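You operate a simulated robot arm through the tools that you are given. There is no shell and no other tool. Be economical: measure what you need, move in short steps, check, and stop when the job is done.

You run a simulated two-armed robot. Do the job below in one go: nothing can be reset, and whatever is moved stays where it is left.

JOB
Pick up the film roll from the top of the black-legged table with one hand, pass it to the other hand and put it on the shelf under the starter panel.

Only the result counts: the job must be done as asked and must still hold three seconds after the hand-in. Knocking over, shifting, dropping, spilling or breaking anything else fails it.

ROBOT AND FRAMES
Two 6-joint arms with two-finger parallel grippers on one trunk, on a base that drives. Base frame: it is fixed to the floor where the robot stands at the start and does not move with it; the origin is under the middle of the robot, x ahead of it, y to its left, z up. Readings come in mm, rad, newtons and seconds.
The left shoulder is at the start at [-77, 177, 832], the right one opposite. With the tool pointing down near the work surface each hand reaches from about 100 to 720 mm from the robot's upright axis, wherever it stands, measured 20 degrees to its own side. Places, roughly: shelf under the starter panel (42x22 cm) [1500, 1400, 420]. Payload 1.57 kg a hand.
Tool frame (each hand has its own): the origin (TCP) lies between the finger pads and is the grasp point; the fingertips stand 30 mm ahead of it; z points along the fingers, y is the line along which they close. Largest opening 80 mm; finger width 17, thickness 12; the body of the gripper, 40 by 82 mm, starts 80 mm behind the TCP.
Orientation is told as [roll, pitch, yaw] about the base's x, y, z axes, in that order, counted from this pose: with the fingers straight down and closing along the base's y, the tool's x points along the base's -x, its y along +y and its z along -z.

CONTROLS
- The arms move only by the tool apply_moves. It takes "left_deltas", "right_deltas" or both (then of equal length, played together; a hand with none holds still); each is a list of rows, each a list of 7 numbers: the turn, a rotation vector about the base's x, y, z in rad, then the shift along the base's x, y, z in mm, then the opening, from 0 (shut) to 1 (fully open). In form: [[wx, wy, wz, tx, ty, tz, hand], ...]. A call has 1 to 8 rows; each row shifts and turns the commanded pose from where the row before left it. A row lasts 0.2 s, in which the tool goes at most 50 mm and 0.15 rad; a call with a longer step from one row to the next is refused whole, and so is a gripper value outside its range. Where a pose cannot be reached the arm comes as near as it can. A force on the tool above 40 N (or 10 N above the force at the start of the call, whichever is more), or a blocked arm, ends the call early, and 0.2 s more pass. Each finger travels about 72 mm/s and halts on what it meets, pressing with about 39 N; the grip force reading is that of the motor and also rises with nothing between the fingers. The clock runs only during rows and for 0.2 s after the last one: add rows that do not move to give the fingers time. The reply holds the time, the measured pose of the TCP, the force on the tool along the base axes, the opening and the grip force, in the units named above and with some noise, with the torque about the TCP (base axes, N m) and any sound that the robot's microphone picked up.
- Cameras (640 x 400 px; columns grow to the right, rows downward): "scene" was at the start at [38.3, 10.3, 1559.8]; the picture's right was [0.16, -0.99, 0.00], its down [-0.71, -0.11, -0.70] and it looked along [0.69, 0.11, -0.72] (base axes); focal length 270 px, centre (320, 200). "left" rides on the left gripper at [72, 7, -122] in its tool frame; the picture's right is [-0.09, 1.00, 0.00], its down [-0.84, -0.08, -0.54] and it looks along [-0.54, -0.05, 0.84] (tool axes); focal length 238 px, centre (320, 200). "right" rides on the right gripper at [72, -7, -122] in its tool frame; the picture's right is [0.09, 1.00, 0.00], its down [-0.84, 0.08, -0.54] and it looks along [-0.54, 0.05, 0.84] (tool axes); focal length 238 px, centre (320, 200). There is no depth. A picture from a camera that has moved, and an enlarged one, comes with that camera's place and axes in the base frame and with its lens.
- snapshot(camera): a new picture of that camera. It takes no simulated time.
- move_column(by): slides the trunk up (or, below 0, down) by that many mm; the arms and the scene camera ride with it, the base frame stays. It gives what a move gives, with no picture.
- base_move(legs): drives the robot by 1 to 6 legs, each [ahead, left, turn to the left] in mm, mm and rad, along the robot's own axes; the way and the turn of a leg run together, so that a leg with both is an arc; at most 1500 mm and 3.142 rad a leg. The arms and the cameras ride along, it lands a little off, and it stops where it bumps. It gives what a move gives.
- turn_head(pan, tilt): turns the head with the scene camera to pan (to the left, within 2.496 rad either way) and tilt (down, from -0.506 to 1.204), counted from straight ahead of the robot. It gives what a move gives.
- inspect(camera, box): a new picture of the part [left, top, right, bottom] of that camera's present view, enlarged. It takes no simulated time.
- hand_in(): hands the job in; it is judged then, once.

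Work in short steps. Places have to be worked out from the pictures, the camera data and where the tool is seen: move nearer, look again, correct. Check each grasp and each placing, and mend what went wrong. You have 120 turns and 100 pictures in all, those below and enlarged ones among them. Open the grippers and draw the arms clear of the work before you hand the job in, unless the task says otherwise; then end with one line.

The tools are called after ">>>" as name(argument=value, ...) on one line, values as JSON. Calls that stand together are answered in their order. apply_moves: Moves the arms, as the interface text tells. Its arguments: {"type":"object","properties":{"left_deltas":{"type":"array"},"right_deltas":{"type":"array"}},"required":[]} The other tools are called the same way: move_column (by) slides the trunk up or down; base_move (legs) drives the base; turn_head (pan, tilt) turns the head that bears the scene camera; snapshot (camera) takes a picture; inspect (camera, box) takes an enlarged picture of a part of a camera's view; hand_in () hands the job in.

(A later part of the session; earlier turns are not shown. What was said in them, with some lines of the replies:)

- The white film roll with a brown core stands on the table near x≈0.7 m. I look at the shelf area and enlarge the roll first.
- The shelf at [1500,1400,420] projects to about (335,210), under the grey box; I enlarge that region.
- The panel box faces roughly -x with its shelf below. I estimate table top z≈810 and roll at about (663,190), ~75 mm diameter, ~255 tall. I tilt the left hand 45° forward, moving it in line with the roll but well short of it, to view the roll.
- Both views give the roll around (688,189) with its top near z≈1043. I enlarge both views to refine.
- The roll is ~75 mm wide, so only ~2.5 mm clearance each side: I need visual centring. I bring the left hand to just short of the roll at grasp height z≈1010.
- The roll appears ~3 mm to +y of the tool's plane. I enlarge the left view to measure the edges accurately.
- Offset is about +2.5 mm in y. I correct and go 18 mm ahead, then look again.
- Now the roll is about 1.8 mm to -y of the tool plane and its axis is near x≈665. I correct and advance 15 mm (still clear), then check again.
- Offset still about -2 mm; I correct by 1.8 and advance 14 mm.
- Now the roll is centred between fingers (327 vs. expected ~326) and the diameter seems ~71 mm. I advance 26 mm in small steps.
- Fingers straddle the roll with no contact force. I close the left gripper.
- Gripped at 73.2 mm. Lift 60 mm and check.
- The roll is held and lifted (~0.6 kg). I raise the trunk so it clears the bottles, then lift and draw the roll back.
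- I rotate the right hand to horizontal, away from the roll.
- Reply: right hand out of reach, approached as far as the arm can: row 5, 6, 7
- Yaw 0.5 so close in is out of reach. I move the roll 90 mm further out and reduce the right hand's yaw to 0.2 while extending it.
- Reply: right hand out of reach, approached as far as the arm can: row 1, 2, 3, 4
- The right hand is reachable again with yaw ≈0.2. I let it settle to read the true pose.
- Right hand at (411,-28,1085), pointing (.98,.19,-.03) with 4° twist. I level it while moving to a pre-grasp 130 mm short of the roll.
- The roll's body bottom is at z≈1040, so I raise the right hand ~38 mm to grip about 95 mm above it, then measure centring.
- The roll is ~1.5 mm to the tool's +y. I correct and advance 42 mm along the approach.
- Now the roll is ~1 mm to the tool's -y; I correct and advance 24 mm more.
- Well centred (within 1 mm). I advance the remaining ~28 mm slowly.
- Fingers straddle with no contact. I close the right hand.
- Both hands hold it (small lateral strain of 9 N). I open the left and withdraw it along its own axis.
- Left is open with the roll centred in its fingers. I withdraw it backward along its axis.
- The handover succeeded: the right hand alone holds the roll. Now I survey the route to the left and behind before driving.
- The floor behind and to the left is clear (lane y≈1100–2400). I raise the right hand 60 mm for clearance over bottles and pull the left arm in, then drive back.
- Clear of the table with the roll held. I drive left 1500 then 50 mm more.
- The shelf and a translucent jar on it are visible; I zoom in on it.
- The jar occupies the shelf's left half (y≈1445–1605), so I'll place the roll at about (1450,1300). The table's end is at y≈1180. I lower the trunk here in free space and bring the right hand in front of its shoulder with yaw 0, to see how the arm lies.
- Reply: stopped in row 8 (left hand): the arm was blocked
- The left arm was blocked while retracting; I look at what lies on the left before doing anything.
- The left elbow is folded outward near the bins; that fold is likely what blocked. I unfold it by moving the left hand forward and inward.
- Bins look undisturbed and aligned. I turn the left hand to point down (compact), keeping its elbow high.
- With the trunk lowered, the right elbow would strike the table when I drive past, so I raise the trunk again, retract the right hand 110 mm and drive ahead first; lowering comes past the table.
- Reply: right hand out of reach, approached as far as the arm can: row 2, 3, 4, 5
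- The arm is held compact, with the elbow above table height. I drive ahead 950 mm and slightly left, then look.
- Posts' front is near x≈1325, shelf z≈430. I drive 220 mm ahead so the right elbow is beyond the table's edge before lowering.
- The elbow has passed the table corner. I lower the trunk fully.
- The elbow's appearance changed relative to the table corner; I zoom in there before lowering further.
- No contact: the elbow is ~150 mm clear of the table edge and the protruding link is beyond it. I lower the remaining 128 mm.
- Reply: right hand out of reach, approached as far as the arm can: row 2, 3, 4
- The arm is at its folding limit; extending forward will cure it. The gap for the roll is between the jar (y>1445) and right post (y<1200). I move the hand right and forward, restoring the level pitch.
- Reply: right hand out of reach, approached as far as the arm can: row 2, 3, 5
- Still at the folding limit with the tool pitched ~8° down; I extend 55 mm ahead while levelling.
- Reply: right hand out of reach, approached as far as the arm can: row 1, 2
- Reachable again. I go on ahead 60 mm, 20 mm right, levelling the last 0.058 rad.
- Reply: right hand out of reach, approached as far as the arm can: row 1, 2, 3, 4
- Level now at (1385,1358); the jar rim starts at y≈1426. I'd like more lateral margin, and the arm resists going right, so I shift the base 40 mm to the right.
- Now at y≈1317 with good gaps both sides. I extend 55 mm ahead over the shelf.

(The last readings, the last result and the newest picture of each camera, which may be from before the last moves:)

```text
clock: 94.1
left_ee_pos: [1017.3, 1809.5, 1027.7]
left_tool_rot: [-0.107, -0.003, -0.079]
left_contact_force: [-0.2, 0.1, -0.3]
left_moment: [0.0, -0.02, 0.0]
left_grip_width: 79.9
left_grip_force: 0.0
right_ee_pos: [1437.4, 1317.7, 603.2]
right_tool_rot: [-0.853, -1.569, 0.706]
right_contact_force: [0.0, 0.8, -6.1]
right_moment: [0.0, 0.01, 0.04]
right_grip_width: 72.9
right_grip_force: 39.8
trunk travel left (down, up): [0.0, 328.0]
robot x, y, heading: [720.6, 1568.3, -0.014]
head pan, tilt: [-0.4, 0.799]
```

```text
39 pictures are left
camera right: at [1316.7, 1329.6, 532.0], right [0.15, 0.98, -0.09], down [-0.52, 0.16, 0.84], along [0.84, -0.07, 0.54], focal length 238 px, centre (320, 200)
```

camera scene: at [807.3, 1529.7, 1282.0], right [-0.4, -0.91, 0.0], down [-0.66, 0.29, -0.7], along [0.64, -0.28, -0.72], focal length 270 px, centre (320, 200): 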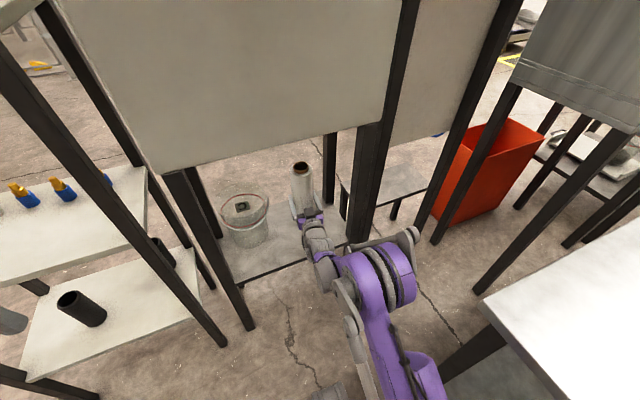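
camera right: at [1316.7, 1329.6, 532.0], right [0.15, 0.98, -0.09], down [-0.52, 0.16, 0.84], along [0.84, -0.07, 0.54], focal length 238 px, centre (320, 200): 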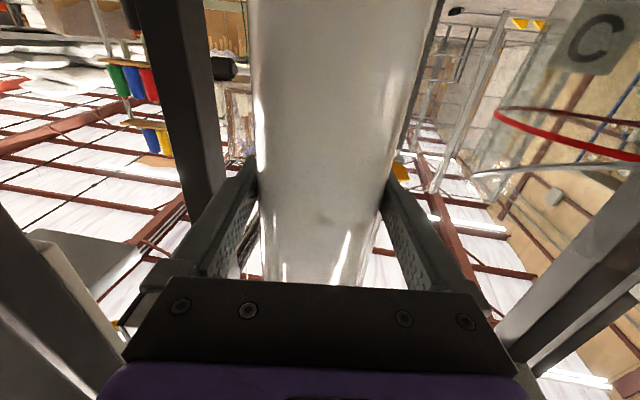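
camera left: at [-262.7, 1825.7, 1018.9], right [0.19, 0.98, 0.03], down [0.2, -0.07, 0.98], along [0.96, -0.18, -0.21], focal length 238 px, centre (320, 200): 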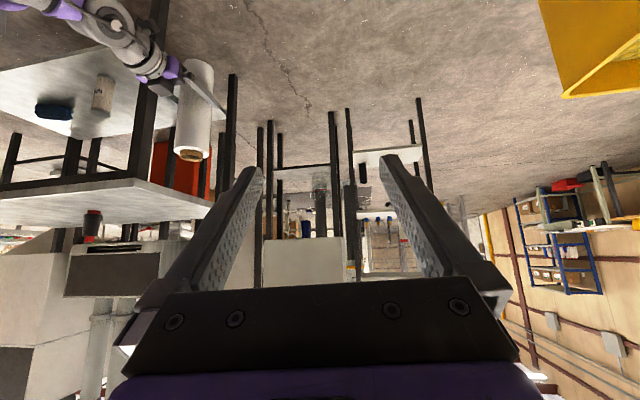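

I zoom in on the shelf area to check the placement spot and the elbow's distance from the right post.

>>> inspect(camera="scene", box=[210, 130, 430, 310])

```text
2.22 times, centred on (320, 220) of scene
camera zoom: at [807.3, 1529.7, 1282.0], right [-0.4, -0.91, 0.0], down [-0.66, 0.29, -0.7], along [0.64, -0.28, -0.72], focal length 601 px, centre (320, 156)
```

zoom: 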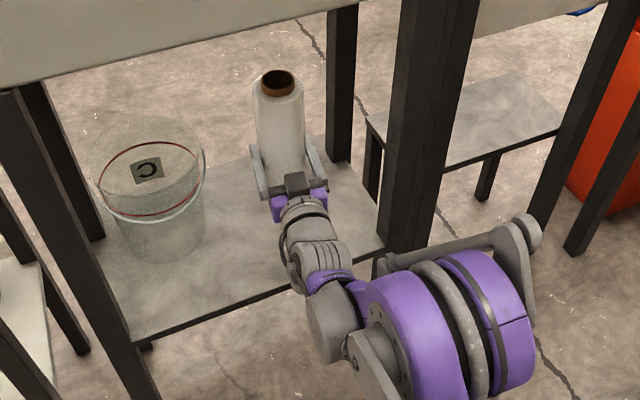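

The roll hangs over the middle of the shelf's free half. I lower 40 mm and then in small steps watching the force.

>>> apply_moves(right_deltas=[[0, 0, 0, 0, 0, -15, 0.5], [0, 0, 0, 0, 0, -15, 0.5], [0, 0, 0, 0, 0, -10, 0.5], [0, 0, 0, 0, 0, 0, 0.5]])

>>> apply_moves(right_deltas=[[0, 0, 0, 0, 0, -4, 0.5], [0, 0, 0, 0, 0, -4, 0.5], [0, 0, 0, 0, 0, 0, 0.5]])

>>> inspect(camera="scene", box=[210, 130, 430, 310])

```text
clock: 95.1
left_ee_pos: [1017.1, 1809.9, 1027.1]
left_tool_rot: [-0.106, -0.003, -0.081]
left_contact_force: [0.6, 0.5, 0.4]
left_moment: [0.0, -0.01, -0.01]
left_grip_width: 80.1
left_grip_force: 0.1
right_ee_pos: [1438.9, 1316.4, 561.0]
right_tool_rot: [-0.788, -1.569, 0.639]
right_contact_force: [0.3, -0.6, -5.9]
right_moment: [0.02, 0.06, 0.03]
right_grip_width: 72.7
right_grip_force: 38.5
trunk travel left (down, up): [0.0, 328.0]
robot x, y, heading: [721.8, 1563.5, -0.016]
head pan, tilt: [-0.4, 0.799]
```

```text
clock: 95.9
left_ee_pos: [1016.9, 1809.8, 1027.3]
left_tool_rot: [-0.107, -0.002, -0.08]
left_contact_force: [-0.4, -0.1, -0.8]
left_moment: [-0.01, -0.01, -0.01]
left_grip_width: 79.8
left_grip_force: 0.1
right_ee_pos: [1439.1, 1317.0, 554.0]
right_tool_rot: [-0.699, -1.57, 0.551]
right_contact_force: [0.9, 0.6, -7.0]
right_moment: [-0.03, -0.05, 0.0]
right_grip_width: 72.5
right_grip_force: 38.8
trunk travel left (down, up): [0.0, 328.0]
robot x, y, heading: [724.1, 1569.1, -0.018]
head pan, tilt: [-0.4, 0.799]
```

```text
2.22 times, centred on (320, 220) of scene
camera zoom: at [807.3, 1529.7, 1282.0], right [-0.4, -0.91, 0.0], down [-0.66, 0.29, -0.7], along [0.64, -0.28, -0.72], focal length 601 px, centre (320, 156)
```

zoom: 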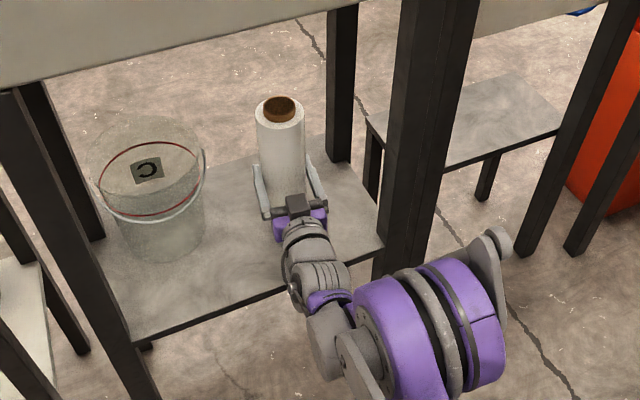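

No contact yet at z=554. I continue in small steps.

>>> apply_moves(right_deltas=[[0, 0, 0, 0, 0, -3, 0.5], [0, 0, 0, 0, 0, -3, 0.5], [0, 0, 0, 0, 0, 0, 0.5]])

>>> apply_moves(right_deltas=[[0, 0, 0, 0, 0, -3, 0.5], [0, 0, 0, 0, 0, -3, 0.5], [0, 0, 0, 0, 0, 0, 0.5]])

>>> apply_moves(right_deltas=[[0, 0, 0, 0, 0, -2, 0.5], [0, 0, 0, 0, 0, -2, 0.5], [0, 0, 0, 0, 0, 0, 0.5]])

```text
clock: 96.7
left_ee_pos: [1017.8, 1809.1, 1028.7]
left_tool_rot: [-0.106, -0.003, -0.081]
left_contact_force: [0.8, 0.2, -0.5]
left_moment: [0.01, 0.01, -0.04]
left_grip_width: 80.1
left_grip_force: 0.1
right_ee_pos: [1438.9, 1316.4, 549.9]
right_tool_rot: [-0.658, -1.569, 0.511]
right_contact_force: [-1.0, 0.0, -5.8]
right_moment: [-0.02, -0.03, 0.05]
right_grip_width: 72.7
right_grip_force: 39.2
trunk travel left (down, up): [0.0, 328.0]
robot x, y, heading: [724.7, 1565.9, -0.016]
head pan, tilt: [-0.4, 0.799]
```

```text
clock: 97.5
left_ee_pos: [1017.0, 1808.7, 1027.6]
left_tool_rot: [-0.107, -0.003, -0.081]
left_contact_force: [0.1, -0.8, 0.1]
left_moment: [0.02, 0.01, -0.03]
left_grip_width: 80.3
left_grip_force: 0.1
right_ee_pos: [1440.1, 1316.4, 544.4]
right_tool_rot: [-0.716, -1.566, 0.569]
right_contact_force: [-0.3, -0.4, -6.1]
right_moment: [0.02, 0.02, -0.01]
right_grip_width: 72.3
right_grip_force: 38.6
trunk travel left (down, up): [0.0, 328.0]
robot x, y, heading: [724.1, 1564.6, -0.019]
head pan, tilt: [-0.4, 0.799]
```

```text
clock: 98.3
left_ee_pos: [1016.9, 1809.4, 1028.1]
left_tool_rot: [-0.106, -0.003, -0.081]
left_contact_force: [-0.1, -0.8, 0.4]
left_moment: [0.02, 0.0, 0.0]
left_grip_width: 80.1
left_grip_force: 0.1
right_ee_pos: [1439.0, 1315.9, 539.6]
right_tool_rot: [-0.723, -1.571, 0.577]
right_contact_force: [-0.5, 0.0, -6.8]
right_moment: [0.0, 0.02, 0.03]
right_grip_width: 72.7
right_grip_force: 39.4
trunk travel left (down, up): [0.0, 328.0]
robot x, y, heading: [723.7, 1562.7, -0.017]
head pan, tilt: [-0.4, 0.799]
```

Still free at 539.6. Continue.

>>> apply_moves(right_deltas=[[0, 0, 0, 0, 0, -2, 0.5], [0, 0, 0, 0, 0, -2, 0.5], [0, 0, 0, 0, 0, 0, 0.5]])

>>> apply_moves(right_deltas=[[0, 0, 0, 0, 0, -2, 0.5], [0, 0, 0, 0, 0, -2, 0.5], [0, 0, 0, 0, 0, 0, 0.5]])

>>> inspect(camera="scene", box=[260, 150, 370, 240])

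```text
clock: 99.1
left_ee_pos: [1016.6, 1809.8, 1028.0]
left_tool_rot: [-0.107, -0.003, -0.081]
left_contact_force: [0.1, 0.3, -1.4]
left_moment: [0.01, -0.02, 0.0]
left_grip_width: 80.0
left_grip_force: 0.0
right_ee_pos: [1439.3, 1317.0, 536.7]
right_tool_rot: [-0.708, -1.569, 0.561]
right_contact_force: [-0.7, -1.0, -5.7]
right_moment: [0.05, -0.01, -0.01]
right_grip_width: 72.3
right_grip_force: 39.1
trunk travel left (down, up): [0.0, 328.0]
robot x, y, heading: [721.7, 1562.3, -0.016]
head pan, tilt: [-0.4, 0.799]
```

```text
clock: 99.9
left_ee_pos: [1016.4, 1809.2, 1028.1]
left_tool_rot: [-0.106, -0.003, -0.081]
left_contact_force: [0.5, -0.3, -0.1]
left_moment: [0.0, -0.01, 0.01]
left_grip_width: 80.0
left_grip_force: 0.2
right_ee_pos: [1438.7, 1317.4, 532.5]
right_tool_rot: [-0.698, -1.57, 0.551]
right_contact_force: [-0.1, 0.8, -5.3]
right_moment: [0.0, 0.0, 0.02]
right_grip_width: 72.5
right_grip_force: 38.8
trunk travel left (down, up): [0.0, 328.0]
robot x, y, heading: [722.7, 1566.2, -0.015]
head pan, tilt: [-0.4, 0.799]
```

```text
4.44 times, centred on (315, 195) of scene
camera zoom: at [807.3, 1529.7, 1282.0], right [-0.4, -0.91, 0.0], down [-0.66, 0.29, -0.7], along [0.64, -0.28, -0.72], focal length 1202 px, centre (342, 222)
```

zoom: 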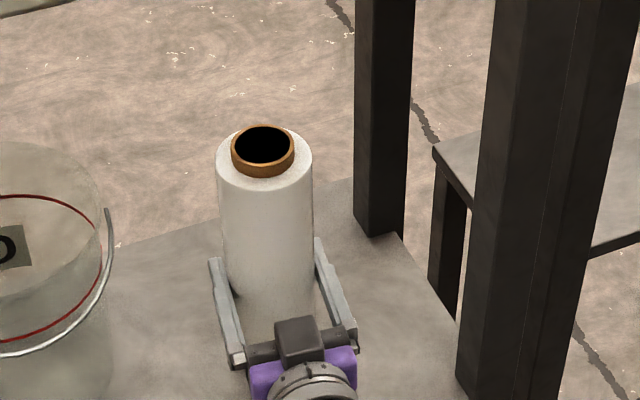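

Still hanging free. More small steps down.

>>> apply_moves(right_deltas=[[0, 0, 0, 0, 0, -2, 0.5], [0, 0, 0, 0, 0, -2, 0.5], [0, 0, 0, 0, 0, 0, 0.5]])

>>> apply_moves(right_deltas=[[0, 0, 0, 0, 0, -2, 0.5], [0, 0, 0, 0, 0, -2, 0.5], [0, 0, 0, 0, 0, 0, 0.5]])

>>> snapshot(camera="left")

```text
clock: 100.7
left_ee_pos: [1016.5, 1809.2, 1028.3]
left_tool_rot: [-0.106, -0.002, -0.081]
left_contact_force: [-0.3, -0.2, 0.5]
left_moment: [-0.01, 0.0, 0.0]
left_grip_width: 80.0
left_grip_force: 0.1
right_ee_pos: [1439.3, 1316.8, 526.8]
right_tool_rot: [-0.668, -1.567, 0.52]
right_contact_force: [0.5, -0.4, -7.6]
right_moment: [0.02, 0.01, 0.0]
right_grip_width: 72.6
right_grip_force: 38.8
trunk travel left (down, up): [0.0, 328.0]
robot x, y, heading: [722.0, 1562.2, -0.018]
head pan, tilt: [-0.4, 0.799]
```

```text
clock: 101.5
left_ee_pos: [1015.7, 1810.0, 1029.0]
left_tool_rot: [-0.108, -0.004, -0.081]
left_contact_force: [-0.9, 1.3, 0.1]
left_moment: [0.0, -0.01, 0.01]
left_grip_width: 79.9
left_grip_force: 0.1
right_ee_pos: [1438.0, 1316.7, 526.8]
right_tool_rot: [-2.824, -1.569, 2.679]
right_contact_force: [2.2, 0.4, 8.4]
right_moment: [0.26, 0.03, -0.04]
right_grip_width: 72.5
right_grip_force: 38.8
trunk travel left (down, up): [0.0, 328.0]
robot x, y, heading: [720.0, 1565.6, -0.02]
head pan, tilt: [-0.4, 0.799]
```

```text
35 pictures are left
camera left: at [945.0, 1835.5, 1148.7], right [0.17, 0.98, -0.11], down [0.83, -0.09, 0.55], along [0.53, -0.18, -0.83], focal length 238 px, centre (320, 200)
```

left: 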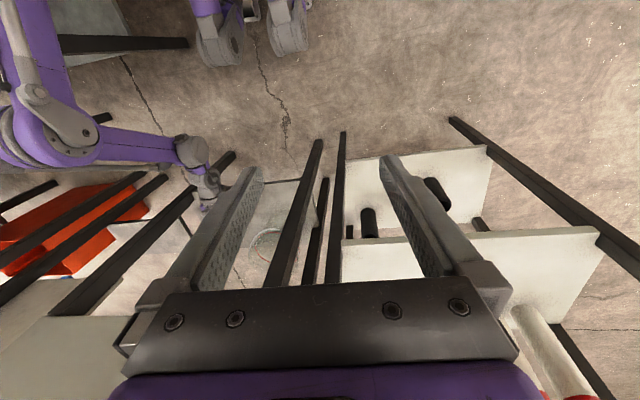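

Contact: vertical force went from -6 to +8 N with little moment, so the roll's base rests on the shelf (not the camera). I ease up 1 mm and open.

>>> apply_moves(right_deltas=[[0, 0, 0, 0, 0, 1.0, 0.5], [0, 0, 0, 0, 0, 0, 0.5], [0, 0, 0, 0, 0, 0, 0.95], [0, 0, 0, 0, 0, 0, 1], [0, 0, 0, 0, 0, 0, 1]])

>>> inspect(camera="scene", box=[260, 150, 370, 240])

>>> inspect(camera="right", box=[220, 60, 420, 260])

```text
clock: 102.7
left_ee_pos: [1018.4, 1810.2, 1028.5]
left_tool_rot: [-0.105, -0.005, -0.079]
left_contact_force: [0.8, -0.1, 0.0]
left_moment: [-0.02, -0.01, 0.02]
left_grip_width: 80.3
left_grip_force: 0.1
right_ee_pos: [1439.1, 1316.4, 525.3]
right_tool_rot: [-1.255, -1.568, 1.11]
right_contact_force: [-0.2, -0.3, 1.0]
right_moment: [0.07, 0.02, -0.01]
right_grip_width: 80.1
right_grip_force: 0.2
trunk travel left (down, up): [0.0, 328.0]
robot x, y, heading: [725.7, 1562.5, -0.02]
head pan, tilt: [-0.4, 0.799]
```

```text
4.44 times, centred on (315, 195) of scene
camera zoom: at [806.7, 1529.9, 1282.0], right [-0.4, -0.91, 0.0], down [-0.66, 0.29, -0.7], along [0.64, -0.28, -0.72], focal length 1202 px, centre (342, 222)
```

zoom: 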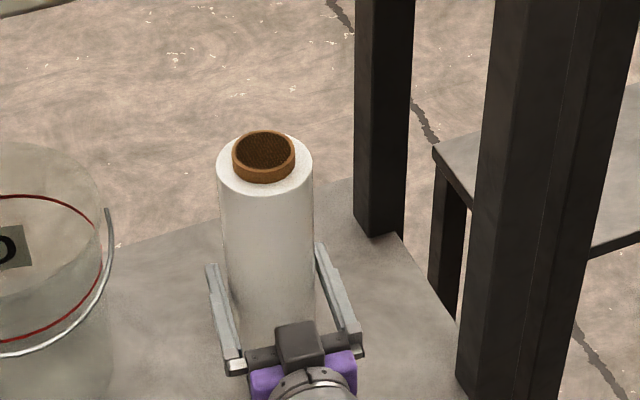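

```text
2.00 times, centred on (320, 160) of right
camera zoom: at [1318.0, 1328.6, 454.2], right [0.15, 0.98, -0.09], down [-0.52, 0.16, 0.84], along [0.84, -0.07, 0.54], focal length 477 px, centre (320, 280)
```

zoom: 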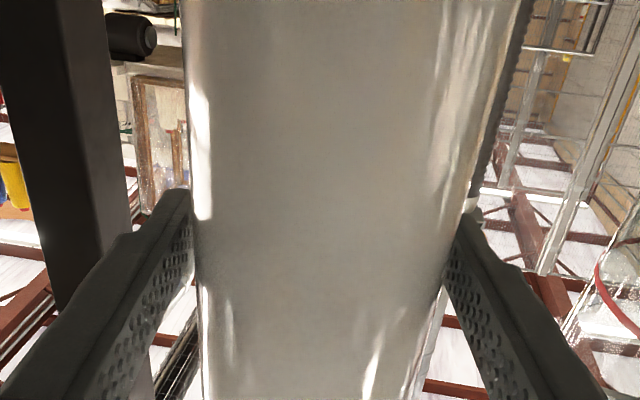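

The roll stands released and centred between the open fingers. I withdraw straight back along the tool axis slowly.

>>> apply_moves(right_deltas=[[0, 0, 0, -7.9, 1.17, 0, 1], [0, 0, 0, -9.9, 1.46, 0, 1], [0, 0, 0, -9.9, 1.46, 0, 1], [0, 0, 0, -9.9, 1.46, 0, 1], [0, 0, 0, -9.9, 1.46, 0, 1], [0, 0, 0, 0, 0, 0, 1]])

>>> inspect(camera="scene", box=[210, 130, 430, 310])

>>> snapshot(camera="right")

```text
clock: 104.1
left_ee_pos: [1016.2, 1809.6, 1028.8]
left_tool_rot: [-0.106, -0.005, -0.079]
left_contact_force: [-0.9, 0.1, -0.2]
left_moment: [0.02, 0.04, -0.03]
left_grip_width: 79.9
left_grip_force: 0.1
right_ee_pos: [1392.8, 1325.1, 526.3]
right_tool_rot: [-1.484, -1.568, 1.336]
right_contact_force: [-0.2, 0.4, -0.1]
right_moment: [0.01, 0.01, 0.01]
right_grip_width: 79.9
right_grip_force: 0.0
trunk travel left (down, up): [0.0, 328.0]
robot x, y, heading: [720.7, 1565.2, -0.018]
head pan, tilt: [-0.4, 0.799]
```

```text
2.22 times, centred on (320, 220) of scene
camera zoom: at [806.7, 1529.9, 1282.0], right [-0.4, -0.91, 0.0], down [-0.66, 0.29, -0.7], along [0.64, -0.28, -0.72], focal length 601 px, centre (320, 156)
```

zoom: 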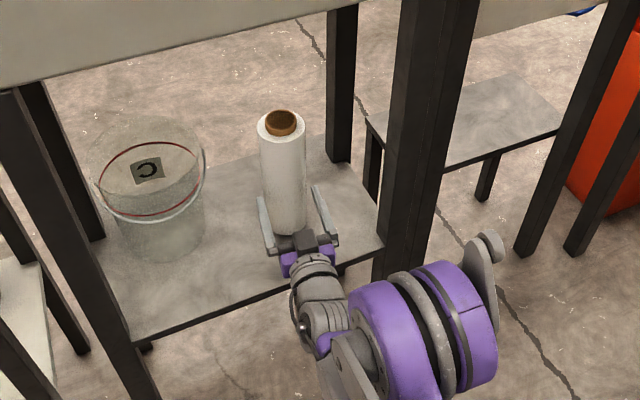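

```text
31 pictures are left
camera right: at [1271.7, 1336.5, 454.2], right [0.15, 0.98, -0.09], down [-0.52, 0.16, 0.84], along [0.84, -0.07, 0.54], focal length 238 px, centre (320, 200)
```

right: 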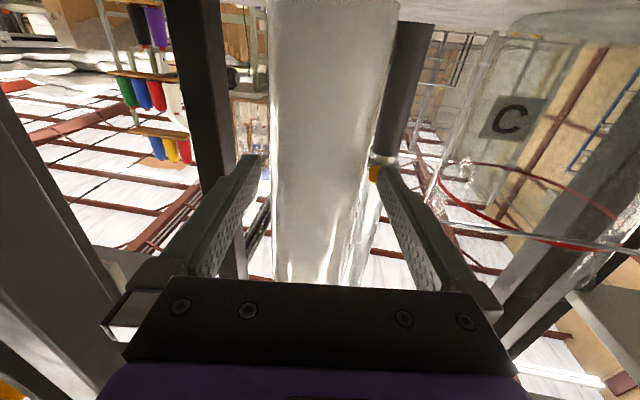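

The fingers are nearly clear of the roll. I pull back 28 mm more with the arm (slightly upward), then back the base 70 mm.

>>> apply_moves(right_deltas=[[0, 0, 0, -10, 1.5, 0, 1], [0, 0, 0, -10, 1.5, 5, 1], [0, 0, 0, -8, 1, 10, 1], [0, 0, 0, 0, 0, 10, 1], [0, 0, 0, 0, 0, 0, 1]])

>>> base_move(legs=[[-70, 0, 0]])

>>> snapshot(camera="scene")

```text
clock: 105.3
left_ee_pos: [1017.3, 1809.9, 1028.2]
left_tool_rot: [-0.106, -0.004, -0.081]
left_contact_force: [-0.4, -0.3, -0.1]
left_moment: [-0.04, 0.0, 0.0]
left_grip_width: 80.0
left_grip_force: 0.1
right_ee_pos: [1361.8, 1326.2, 550.5]
right_tool_rot: [-1.303, -1.571, 1.156]
right_contact_force: [0.8, 0.1, 0.5]
right_moment: [0.0, -0.02, 0.0]
right_grip_width: 80.0
right_grip_force: 0.1
trunk travel left (down, up): [0.0, 328.0]
robot x, y, heading: [722.9, 1565.1, -0.02]
head pan, tilt: [-0.4, 0.799]
```

```text
clock: 106.3
left_ee_pos: [946.4, 1811.4, 1029.1]
left_tool_rot: [-0.107, -0.004, -0.08]
left_contact_force: [-0.1, 0.4, -0.2]
left_moment: [0.0, -0.01, 0.01]
left_grip_width: 80.1
left_grip_force: 0.1
right_ee_pos: [1292.1, 1329.0, 551.5]
right_tool_rot: [-2.099, -1.571, 1.951]
right_contact_force: [-0.7, 0.3, -0.3]
right_moment: [0.01, -0.01, 0.01]
right_grip_width: 79.9
right_grip_force: 0.1
trunk travel left (down, up): [0.0, 328.0]
robot x, y, heading: [655.1, 1566.8, -0.015]
head pan, tilt: [-0.4, 0.799]
```

```text
30 pictures are left
camera scene: at [736.5, 1531.2, 1282.1], right [-0.4, -0.92, 0.0], down [-0.66, 0.29, -0.7], along [0.64, -0.28, -0.72], focal length 270 px, centre (320, 200)
```

scene: 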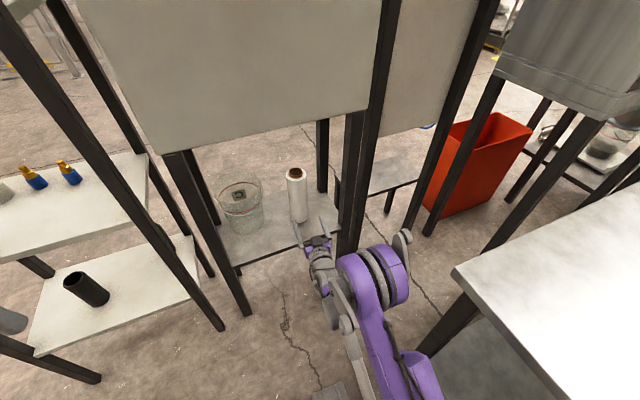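

The roll stands upright on the shelf beside the undisturbed jar, and both hands are open and drawn clear. I hand in.

>>> hand_in()

```text
The job is handed in.
```

I picked up the film roll with the left hand, passed it to the right hand, and stood it upright on the shelf under the starter panel. Both grippers are open and drawn clear of the roll, and I saw no sign that anything else was moved. I handed the job in, but the result of the judging was not shown.
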